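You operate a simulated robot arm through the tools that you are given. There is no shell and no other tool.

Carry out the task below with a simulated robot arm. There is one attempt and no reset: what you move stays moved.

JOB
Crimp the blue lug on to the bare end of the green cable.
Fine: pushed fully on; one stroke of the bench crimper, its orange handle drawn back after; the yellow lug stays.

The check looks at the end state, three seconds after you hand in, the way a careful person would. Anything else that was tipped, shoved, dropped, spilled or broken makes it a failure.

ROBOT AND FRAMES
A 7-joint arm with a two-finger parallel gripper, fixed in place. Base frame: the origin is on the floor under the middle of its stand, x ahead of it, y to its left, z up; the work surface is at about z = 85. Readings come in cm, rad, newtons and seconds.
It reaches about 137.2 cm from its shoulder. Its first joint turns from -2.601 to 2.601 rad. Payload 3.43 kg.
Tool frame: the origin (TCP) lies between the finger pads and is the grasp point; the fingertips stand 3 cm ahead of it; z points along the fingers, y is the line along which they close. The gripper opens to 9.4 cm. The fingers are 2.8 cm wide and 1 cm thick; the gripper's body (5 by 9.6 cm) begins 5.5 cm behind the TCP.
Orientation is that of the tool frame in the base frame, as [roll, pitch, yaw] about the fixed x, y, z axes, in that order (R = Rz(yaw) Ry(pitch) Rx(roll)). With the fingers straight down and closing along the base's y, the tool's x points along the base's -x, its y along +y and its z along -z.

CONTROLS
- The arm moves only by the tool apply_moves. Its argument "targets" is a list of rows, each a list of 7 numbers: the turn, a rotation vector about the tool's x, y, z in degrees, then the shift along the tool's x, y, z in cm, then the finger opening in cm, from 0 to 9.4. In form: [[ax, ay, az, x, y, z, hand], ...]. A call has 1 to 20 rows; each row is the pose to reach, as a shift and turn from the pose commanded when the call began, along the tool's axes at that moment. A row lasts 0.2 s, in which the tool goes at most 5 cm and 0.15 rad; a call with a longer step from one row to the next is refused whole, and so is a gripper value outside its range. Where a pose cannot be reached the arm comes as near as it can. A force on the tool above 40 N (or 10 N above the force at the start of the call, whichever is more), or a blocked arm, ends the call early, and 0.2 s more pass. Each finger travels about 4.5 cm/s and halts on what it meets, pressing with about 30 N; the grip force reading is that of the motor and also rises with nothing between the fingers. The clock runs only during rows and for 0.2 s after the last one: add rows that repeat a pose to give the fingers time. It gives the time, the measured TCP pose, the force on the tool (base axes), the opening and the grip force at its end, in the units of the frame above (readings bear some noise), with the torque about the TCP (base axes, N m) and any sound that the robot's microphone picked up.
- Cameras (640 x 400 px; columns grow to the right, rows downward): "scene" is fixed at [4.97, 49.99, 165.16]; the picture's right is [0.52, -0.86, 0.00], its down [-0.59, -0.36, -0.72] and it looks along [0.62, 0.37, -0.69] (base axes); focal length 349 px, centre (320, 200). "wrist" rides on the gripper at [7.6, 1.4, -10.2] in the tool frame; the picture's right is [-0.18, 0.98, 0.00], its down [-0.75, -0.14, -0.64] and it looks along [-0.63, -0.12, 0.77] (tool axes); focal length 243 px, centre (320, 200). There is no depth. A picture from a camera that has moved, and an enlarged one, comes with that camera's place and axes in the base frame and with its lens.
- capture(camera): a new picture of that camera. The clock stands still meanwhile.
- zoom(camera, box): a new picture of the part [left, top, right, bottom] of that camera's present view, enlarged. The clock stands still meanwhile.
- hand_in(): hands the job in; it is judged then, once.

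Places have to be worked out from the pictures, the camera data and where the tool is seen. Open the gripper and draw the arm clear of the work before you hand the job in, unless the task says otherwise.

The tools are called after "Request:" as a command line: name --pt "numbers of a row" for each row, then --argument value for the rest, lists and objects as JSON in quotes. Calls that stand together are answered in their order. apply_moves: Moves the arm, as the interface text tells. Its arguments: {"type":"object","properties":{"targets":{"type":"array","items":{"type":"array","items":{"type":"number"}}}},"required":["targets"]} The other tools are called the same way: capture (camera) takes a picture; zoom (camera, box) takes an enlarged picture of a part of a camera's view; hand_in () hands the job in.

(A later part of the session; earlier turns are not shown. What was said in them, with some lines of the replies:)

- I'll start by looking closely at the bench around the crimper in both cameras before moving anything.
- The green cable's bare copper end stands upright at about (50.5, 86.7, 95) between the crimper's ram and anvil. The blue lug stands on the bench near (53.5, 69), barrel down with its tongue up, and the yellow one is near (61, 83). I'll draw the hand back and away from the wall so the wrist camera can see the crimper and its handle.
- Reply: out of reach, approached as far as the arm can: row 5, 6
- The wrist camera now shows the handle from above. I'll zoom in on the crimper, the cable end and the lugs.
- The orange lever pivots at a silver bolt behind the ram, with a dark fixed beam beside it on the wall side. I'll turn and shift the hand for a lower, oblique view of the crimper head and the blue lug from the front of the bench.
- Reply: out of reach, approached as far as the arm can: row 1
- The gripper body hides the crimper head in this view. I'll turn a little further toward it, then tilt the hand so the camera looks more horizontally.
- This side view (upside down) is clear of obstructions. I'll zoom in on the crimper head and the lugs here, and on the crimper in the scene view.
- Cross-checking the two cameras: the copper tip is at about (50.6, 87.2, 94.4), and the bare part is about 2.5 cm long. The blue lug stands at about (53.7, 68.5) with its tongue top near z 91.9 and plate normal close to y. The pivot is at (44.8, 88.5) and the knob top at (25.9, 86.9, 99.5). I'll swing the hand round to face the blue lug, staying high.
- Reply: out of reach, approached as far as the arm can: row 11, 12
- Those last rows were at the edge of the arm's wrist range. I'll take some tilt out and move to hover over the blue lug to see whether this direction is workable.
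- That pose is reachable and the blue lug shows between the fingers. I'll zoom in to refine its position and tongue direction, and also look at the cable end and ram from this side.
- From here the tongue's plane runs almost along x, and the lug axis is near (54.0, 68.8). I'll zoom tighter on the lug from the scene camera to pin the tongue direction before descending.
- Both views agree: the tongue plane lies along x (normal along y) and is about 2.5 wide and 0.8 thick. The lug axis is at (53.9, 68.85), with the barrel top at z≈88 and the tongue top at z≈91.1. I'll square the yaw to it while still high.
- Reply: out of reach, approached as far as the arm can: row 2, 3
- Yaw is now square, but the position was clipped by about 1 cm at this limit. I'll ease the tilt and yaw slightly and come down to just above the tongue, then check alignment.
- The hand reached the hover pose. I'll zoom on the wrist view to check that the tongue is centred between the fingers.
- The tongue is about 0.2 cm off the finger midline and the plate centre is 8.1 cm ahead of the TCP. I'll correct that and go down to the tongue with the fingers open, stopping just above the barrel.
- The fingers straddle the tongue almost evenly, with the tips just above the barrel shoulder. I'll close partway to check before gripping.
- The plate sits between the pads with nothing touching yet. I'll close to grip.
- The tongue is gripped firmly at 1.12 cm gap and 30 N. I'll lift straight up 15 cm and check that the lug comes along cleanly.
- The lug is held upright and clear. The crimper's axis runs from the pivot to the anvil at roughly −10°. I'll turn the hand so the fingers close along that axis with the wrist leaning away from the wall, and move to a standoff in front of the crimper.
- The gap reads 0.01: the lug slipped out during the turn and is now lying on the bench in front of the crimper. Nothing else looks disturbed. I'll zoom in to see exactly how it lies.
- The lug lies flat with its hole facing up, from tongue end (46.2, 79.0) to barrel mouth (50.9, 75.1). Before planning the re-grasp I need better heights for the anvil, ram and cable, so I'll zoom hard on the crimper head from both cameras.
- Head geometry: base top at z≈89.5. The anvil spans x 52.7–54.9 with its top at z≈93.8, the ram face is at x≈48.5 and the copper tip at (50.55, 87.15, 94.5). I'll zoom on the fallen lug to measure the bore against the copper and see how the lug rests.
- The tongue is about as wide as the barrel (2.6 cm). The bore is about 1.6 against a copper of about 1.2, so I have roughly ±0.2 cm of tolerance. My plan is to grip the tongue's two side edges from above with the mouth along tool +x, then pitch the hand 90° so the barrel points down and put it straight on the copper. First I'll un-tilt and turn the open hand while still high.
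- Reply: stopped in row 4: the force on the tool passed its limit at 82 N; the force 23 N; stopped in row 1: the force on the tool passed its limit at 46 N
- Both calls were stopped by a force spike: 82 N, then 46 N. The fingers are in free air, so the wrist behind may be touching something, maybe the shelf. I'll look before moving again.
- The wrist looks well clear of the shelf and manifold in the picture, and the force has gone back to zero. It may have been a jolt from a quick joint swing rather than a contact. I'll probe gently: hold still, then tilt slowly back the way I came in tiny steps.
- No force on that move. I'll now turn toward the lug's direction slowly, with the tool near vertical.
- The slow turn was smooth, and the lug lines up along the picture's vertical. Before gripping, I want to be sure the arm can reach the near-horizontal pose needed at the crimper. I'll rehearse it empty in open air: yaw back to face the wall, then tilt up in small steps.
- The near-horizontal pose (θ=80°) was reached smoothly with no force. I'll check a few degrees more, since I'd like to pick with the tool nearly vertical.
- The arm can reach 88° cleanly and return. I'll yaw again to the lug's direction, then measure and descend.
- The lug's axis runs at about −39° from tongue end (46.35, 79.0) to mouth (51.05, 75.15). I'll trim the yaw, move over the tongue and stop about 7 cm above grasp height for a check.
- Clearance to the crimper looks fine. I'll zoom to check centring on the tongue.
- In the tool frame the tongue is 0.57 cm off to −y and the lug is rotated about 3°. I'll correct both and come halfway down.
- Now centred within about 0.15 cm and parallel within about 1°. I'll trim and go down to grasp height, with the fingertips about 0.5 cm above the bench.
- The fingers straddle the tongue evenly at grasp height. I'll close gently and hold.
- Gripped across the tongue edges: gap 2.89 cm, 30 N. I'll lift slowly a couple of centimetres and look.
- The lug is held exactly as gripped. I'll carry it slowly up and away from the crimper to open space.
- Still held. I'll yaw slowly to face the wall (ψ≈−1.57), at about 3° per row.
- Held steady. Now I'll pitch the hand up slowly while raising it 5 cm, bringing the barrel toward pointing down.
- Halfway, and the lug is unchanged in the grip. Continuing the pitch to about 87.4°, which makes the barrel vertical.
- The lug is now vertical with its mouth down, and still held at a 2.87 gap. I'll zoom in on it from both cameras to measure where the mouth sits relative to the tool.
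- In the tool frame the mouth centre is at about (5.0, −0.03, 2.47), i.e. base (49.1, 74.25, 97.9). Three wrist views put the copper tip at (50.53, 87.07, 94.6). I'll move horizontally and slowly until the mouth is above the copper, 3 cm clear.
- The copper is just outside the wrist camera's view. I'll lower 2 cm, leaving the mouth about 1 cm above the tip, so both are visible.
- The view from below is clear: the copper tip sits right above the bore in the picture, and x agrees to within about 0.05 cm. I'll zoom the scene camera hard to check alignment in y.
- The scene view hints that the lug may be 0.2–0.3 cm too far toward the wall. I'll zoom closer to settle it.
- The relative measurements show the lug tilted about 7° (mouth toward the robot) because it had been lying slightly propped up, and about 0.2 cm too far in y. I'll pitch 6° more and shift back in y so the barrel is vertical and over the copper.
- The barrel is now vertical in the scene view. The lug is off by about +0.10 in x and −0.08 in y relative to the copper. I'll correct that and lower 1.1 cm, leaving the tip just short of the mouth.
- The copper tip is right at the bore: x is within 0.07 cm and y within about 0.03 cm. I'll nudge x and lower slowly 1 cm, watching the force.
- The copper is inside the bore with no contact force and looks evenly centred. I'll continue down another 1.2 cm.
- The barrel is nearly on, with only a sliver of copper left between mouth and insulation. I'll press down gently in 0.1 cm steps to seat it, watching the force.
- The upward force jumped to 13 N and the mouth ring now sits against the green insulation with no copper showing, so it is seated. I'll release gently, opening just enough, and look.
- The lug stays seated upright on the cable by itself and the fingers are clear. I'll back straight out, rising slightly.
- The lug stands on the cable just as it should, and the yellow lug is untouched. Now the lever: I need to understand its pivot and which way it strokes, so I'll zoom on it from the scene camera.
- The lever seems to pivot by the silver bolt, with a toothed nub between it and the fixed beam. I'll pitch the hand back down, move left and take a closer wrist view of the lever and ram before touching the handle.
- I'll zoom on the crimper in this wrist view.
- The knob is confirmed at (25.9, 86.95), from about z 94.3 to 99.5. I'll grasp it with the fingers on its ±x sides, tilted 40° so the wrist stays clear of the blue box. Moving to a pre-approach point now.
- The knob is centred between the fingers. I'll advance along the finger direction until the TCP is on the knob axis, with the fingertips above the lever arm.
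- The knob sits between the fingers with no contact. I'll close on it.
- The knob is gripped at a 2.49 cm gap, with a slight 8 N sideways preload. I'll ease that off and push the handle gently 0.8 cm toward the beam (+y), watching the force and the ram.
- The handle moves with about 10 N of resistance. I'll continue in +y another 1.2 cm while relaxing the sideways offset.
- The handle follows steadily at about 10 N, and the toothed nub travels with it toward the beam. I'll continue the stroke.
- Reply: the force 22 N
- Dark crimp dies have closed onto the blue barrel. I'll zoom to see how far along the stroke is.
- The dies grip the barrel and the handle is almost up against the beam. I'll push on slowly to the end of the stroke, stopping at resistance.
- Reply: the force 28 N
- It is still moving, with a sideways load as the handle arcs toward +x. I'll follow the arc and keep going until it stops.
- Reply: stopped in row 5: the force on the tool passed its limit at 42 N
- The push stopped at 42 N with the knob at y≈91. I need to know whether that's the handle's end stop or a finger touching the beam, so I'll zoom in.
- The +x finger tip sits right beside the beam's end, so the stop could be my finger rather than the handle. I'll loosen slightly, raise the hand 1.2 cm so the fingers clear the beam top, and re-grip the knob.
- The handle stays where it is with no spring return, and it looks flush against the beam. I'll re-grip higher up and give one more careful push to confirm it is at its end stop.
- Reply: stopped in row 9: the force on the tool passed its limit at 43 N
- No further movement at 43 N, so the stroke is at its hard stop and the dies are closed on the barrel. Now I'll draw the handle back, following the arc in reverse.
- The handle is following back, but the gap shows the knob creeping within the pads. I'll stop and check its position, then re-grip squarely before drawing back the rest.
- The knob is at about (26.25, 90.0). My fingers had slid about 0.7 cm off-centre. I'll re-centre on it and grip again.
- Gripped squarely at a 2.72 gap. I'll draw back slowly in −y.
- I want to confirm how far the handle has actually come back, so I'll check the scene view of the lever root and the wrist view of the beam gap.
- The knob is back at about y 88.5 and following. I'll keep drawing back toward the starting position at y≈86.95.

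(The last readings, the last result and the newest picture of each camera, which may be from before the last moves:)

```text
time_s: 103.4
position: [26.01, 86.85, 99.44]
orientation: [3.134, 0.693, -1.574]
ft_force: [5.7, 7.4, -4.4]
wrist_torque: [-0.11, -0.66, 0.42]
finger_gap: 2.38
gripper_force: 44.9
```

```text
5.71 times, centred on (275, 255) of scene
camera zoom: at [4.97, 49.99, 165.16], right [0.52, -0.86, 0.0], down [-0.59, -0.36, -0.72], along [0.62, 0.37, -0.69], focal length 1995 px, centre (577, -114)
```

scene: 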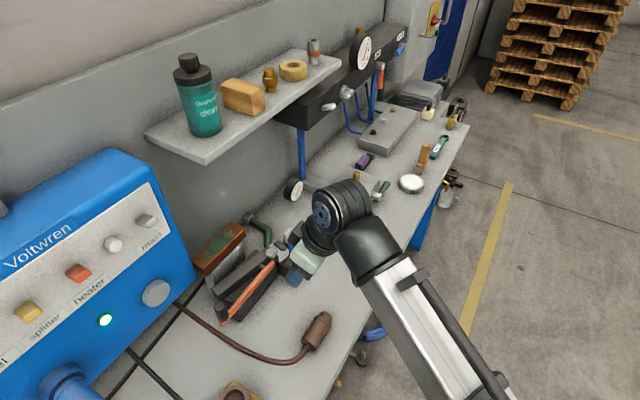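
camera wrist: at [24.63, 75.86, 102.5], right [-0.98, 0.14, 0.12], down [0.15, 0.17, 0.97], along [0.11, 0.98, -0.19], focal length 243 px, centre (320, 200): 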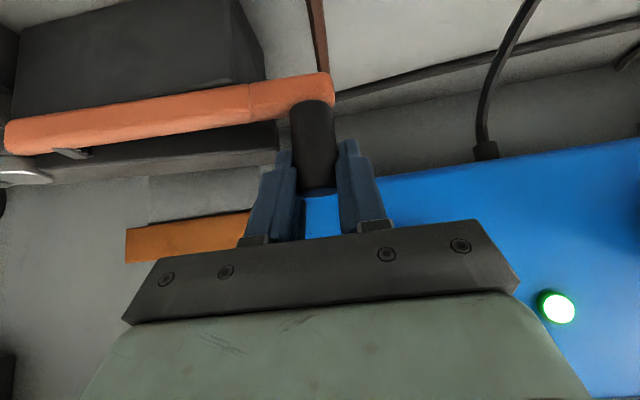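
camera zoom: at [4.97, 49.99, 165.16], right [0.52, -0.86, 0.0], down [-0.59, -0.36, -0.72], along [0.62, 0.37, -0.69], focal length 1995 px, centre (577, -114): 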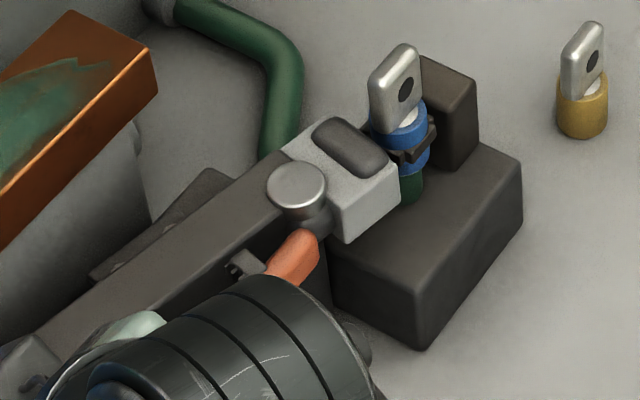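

The knob is at y≈87.0, back to about where it started. I'll pull another 0.5 cm gently to make sure it is fully back at its open stop.

Request:
apply_moves --pt "0 0 0 0.08 -0.05 -0.06 0" --pt "0 0 0 0.15 -0.05 -0.13 0" --pt "0 0 0 0.23 -0.05 -0.19 0" --pt "0 0 0 0.31 -0.05 -0.26 0" --pt "0 0 0 0.38 -0.05 -0.32 0" --pt "0 0 0 0.38 -0.05 -0.32 0"

Request:
zoom --camera "wrist" --box '[220, 70, 400, 220]'

```text
time_s: 104.5
position: [25.97, 86.76, 99.61]
orientation: [3.13, 0.695, -1.574]
ft_force: [-1.3, 11.1, -12.1]
wrist_torque: [-0.13, -0.62, -0.24]
finger_gap: 2.35
gripper_force: 45.2
stopped in row 5: the force on the tool passed its limit at 42 N (the readings are from after the stop); the commanded pose is now the measured one
```

```text
2.67 times, centred on (310, 145) of wrist
camera zoom: at [24.64, 74.27, 102.46], right [-0.98, 0.14, 0.13], down [0.15, 0.17, 0.97], along [0.11, 0.98, -0.18], focal length 647 px, centre (347, 347)
```

zoom: 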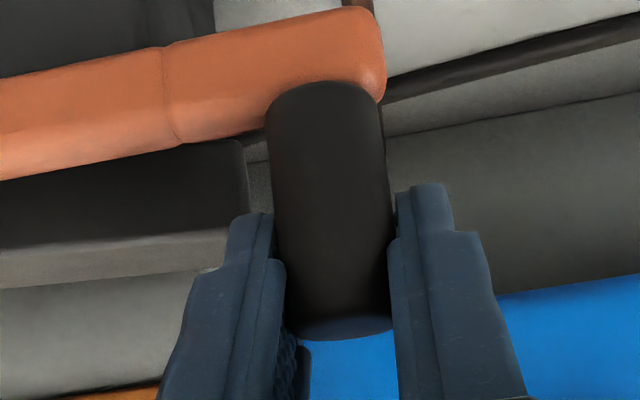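

It hit its open stop: 42 N with no further movement, so the handle is fully drawn back. I'll release the knob and back straight out along the finger direction.

Request:
apply_moves --pt "0 0 0 0 0 0 2.8" --pt "0 0 0 0 0 0 3.6" --pt "0 0 0 0 0 0 4.6" --pt "0 0 0 0 0 0 5.4" --pt "0 0 0 0 0 -0.6 5.4" --pt "0 0 0 0 0 -2.0 5.4" --pt "0 0 0 0 0 -4.0 5.4" --pt "0 0 0 0 0 -6.5 5.4" --pt "0 0 0 0 0 -9.0 5.4" --pt "0 0 0 0 0 -12 5.4"

Request:
capture --camera "wrist"

Request:
capture --camera "scene"

```text
time_s: 106.8
position: [26.24, 79.01, 109.02]
orientation: [3.132, 0.699, -1.575]
ft_force: [-0.5, -0.4, 0.9]
wrist_torque: [0.03, 0.02, 0.03]
finger_gap: 5.39
gripper_force: 0.0
```

```text
taken
camera wrist: at [24.88, 66.39, 111.85], right [-0.98, 0.14, 0.13], down [0.15, 0.17, 0.97], along [0.11, 0.98, -0.18], focal length 243 px, centre (320, 200)
```

wrist: 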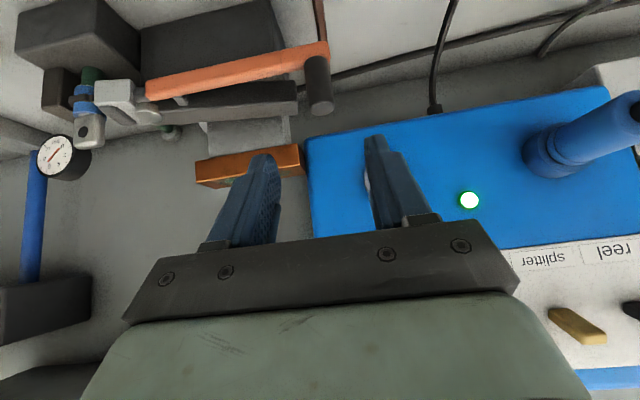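

```text
taken
```

scene: 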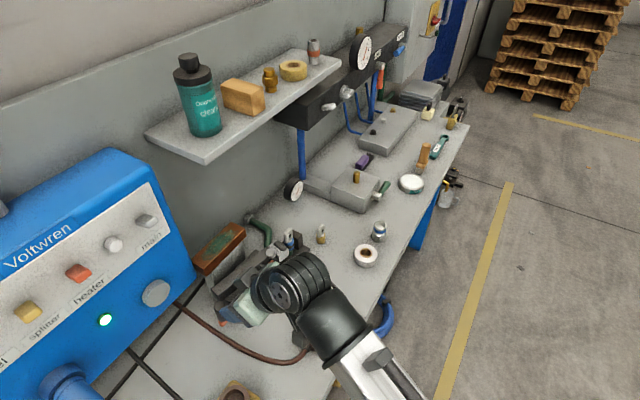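

Released cleanly, with the lever at its open position. I'll withdraw the arm clear of the work and inspect everything.

Request:
apply_moves --pt "0 0 0 0.5 -0.3 -1.2 5.4" --pt "0 0 0 1.3 -1.3 -2.5 5.4" --pt "0 0 0 2.2 -2.6 -3.8 5.4" --pt "0 0 0 3.1 -4.1 -5.1 5.4" --pt "0 0 0 4.1 -5.7 -6.4 5.4" --pt "0 0 0 5.1 -7.4 -7.7 5.4" --pt "0 0 0 6.1 -9.1 -9.0 5.4" --pt "0 0 0 7.1 -10.9 -10.3 5.4" --pt "0 0 0 8.0 -12.5 -11.6 5.4" --pt "0 0 0 8.9 -14 -12.7 5.4" --pt "0 0 0 8.9 -14 -12.7 5.4"

Request:
capture --camera "wrist"

Request:
capture --camera "scene"

Request:
zoom --camera "scene" --box '[205, 215, 345, 335]'

Request:
zoom --camera "scene" --box '[272, 222, 308, 258]'

```text
time_s: 109.2
position: [40.18, 63.99, 112.95]
orientation: [3.13, 0.698, -1.574]
ft_force: [0.1, -0.1, 0.2]
wrist_torque: [-0.01, 0.0, 0.0]
finger_gap: 5.41
gripper_force: 0.1
```

```text
taken
camera wrist: at [38.85, 51.46, 115.79], right [-0.98, 0.14, 0.13], down [0.15, 0.17, 0.97], along [0.11, 0.98, -0.18], focal length 243 px, centre (320, 200)
```

wrist: 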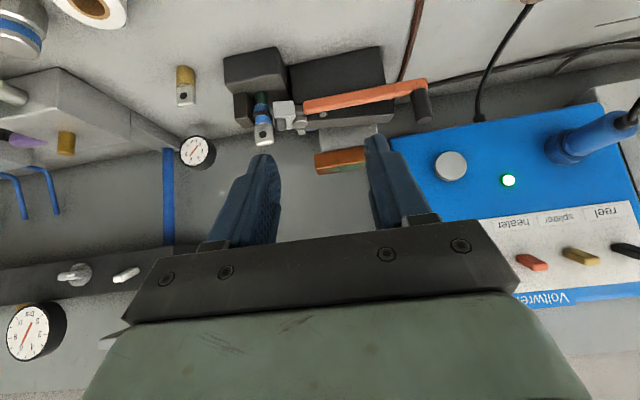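

```text
taken
```

scene: 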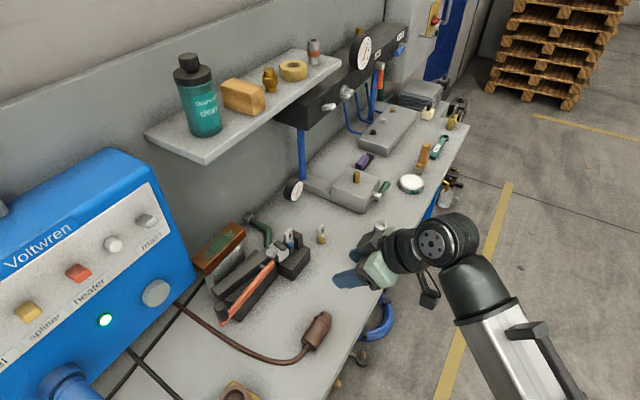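

```text
3.33 times, centred on (275, 275) of scene
camera zoom: at [4.97, 49.99, 165.16], right [0.52, -0.86, 0.0], down [-0.59, -0.36, -0.72], along [0.62, 0.37, -0.69], focal length 1164 px, centre (470, -50)
```

zoom: 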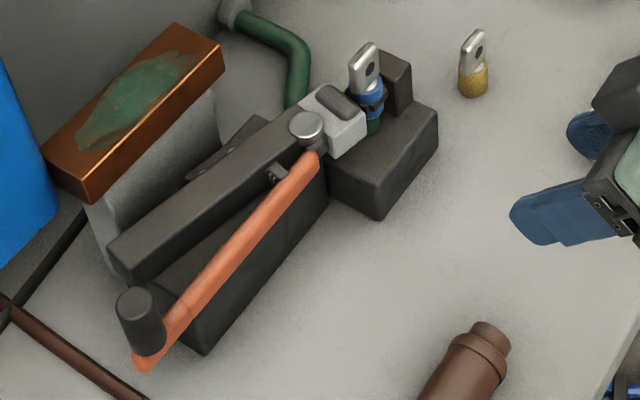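

```text
11.11 times, centred on (290, 240) of scene
camera zoom: at [4.97, 49.99, 165.16], right [0.52, -0.86, 0.0], down [-0.59, -0.36, -0.72], along [0.62, 0.37, -0.69], focal length 3879 px, centre (653, -244)
```

zoom: 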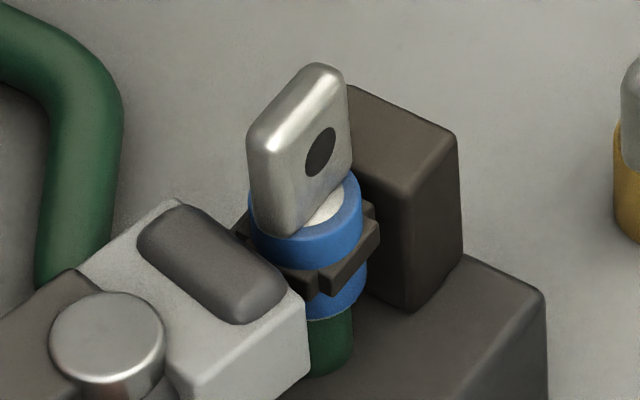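

The handle is back at its original position, the crimp shows on the barrel, and the yellow lug is standing untouched. One last close look from the wrist side at the seat of the barrel and the surroundings.

Request:
zoom --camera "wrist" --box '[215, 35, 345, 165]'

Request:
zoom --camera "wrist" --box '[235, 80, 290, 150]'

Request:
zoom --camera "scene" --box '[300, 160, 480, 310]'

```text
3.08 times, centred on (280, 100) of wrist
camera zoom: at [38.85, 51.46, 115.79], right [-0.98, 0.14, 0.13], down [0.15, 0.17, 0.97], along [0.11, 0.98, -0.18], focal length 746 px, centre (443, 508)
```

zoom: 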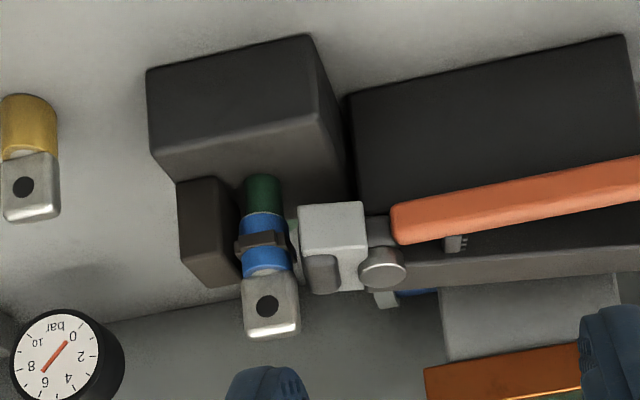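

```text
5.71 times, centred on (262, 115) of wrist
camera zoom: at [38.85, 51.46, 115.79], right [-0.98, 0.14, 0.13], down [0.15, 0.17, 0.97], along [0.11, 0.98, -0.18], focal length 1386 px, centre (649, 686)
```

zoom: 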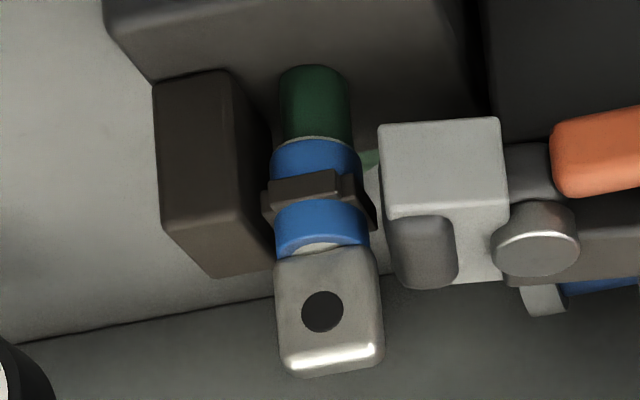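

```text
2.67 times, centred on (390, 235) of scene
camera zoom: at [4.97, 49.99, 165.16], right [0.52, -0.86, 0.0], down [-0.59, -0.36, -0.72], along [0.62, 0.37, -0.69], focal length 931 px, centre (133, 107)
```

zoom: 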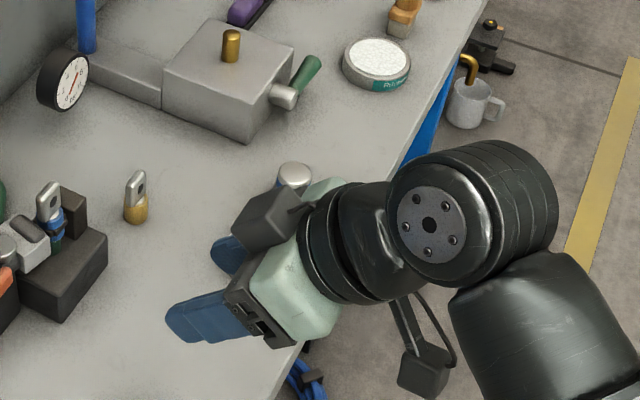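

The barrel sits right against the green insulation with the crimp band around it. The handle is back, the yellow lug is standing, and nothing else is disturbed. I'll open the gripper fully where it is, in free air, before handing in.

Request:
apply_moves --pt "0 0 0 0.3 0 -0.5 7.0" --pt "0 0 0 0.6 0 -1.0 9.0" --pt "0 0 0 0.6 0 -1.0 9.3" --pt "0 0 0 0.6 0 -1.0 9.3"

```text
time_s: 110.2
position: [40.17, 62.8, 113.26]
orientation: [3.13, 0.698, -1.576]
ft_force: [-0.5, -0.5, 0.3]
wrist_torque: [-0.01, 0.03, 0.0]
finger_gap: 9.29
gripper_force: 0.1
```

The gripper is open and the arm is clear, with no force on the tool. The lug is fully on and crimped with one stroke, and the handle has been drawn back, so I'm handing in.

Request:
hand_in

```text
The job is handed in.
```

The blue lug is pushed fully onto the bare end of the green cable and crimped. The job has been handed in, and I haven't seen the verdict.

- **Seating:** I pressed the lug down until its barrel met the green insulation with no copper showing. It stayed upright when I released it.
- **Crimp:** I made one stroke of the bench crimper, to its hard stop. A dark crimp band now shows on the barrel. Near the end I loosened and re-gripped the knob, but the handle did not spring back in between.
- **Handle:** The orange handle is drawn fully back against its open stop.
- **Yellow lug:** It is still standing where it was.

**Problems along the way:**
- **Dropped lug:** The blue lug slipped out of the gripper during the first carry and fell onto the bench. I picked it up again and fitted it.
- **Force stops:** Two early moves stopped on force spikes of 82 N and 46 N while the hand was empty and in free air. I saw no contact in the pictures and did not find the cause.

In the last pictures nothing else looked moved, and the arm is clear with the gripper open.
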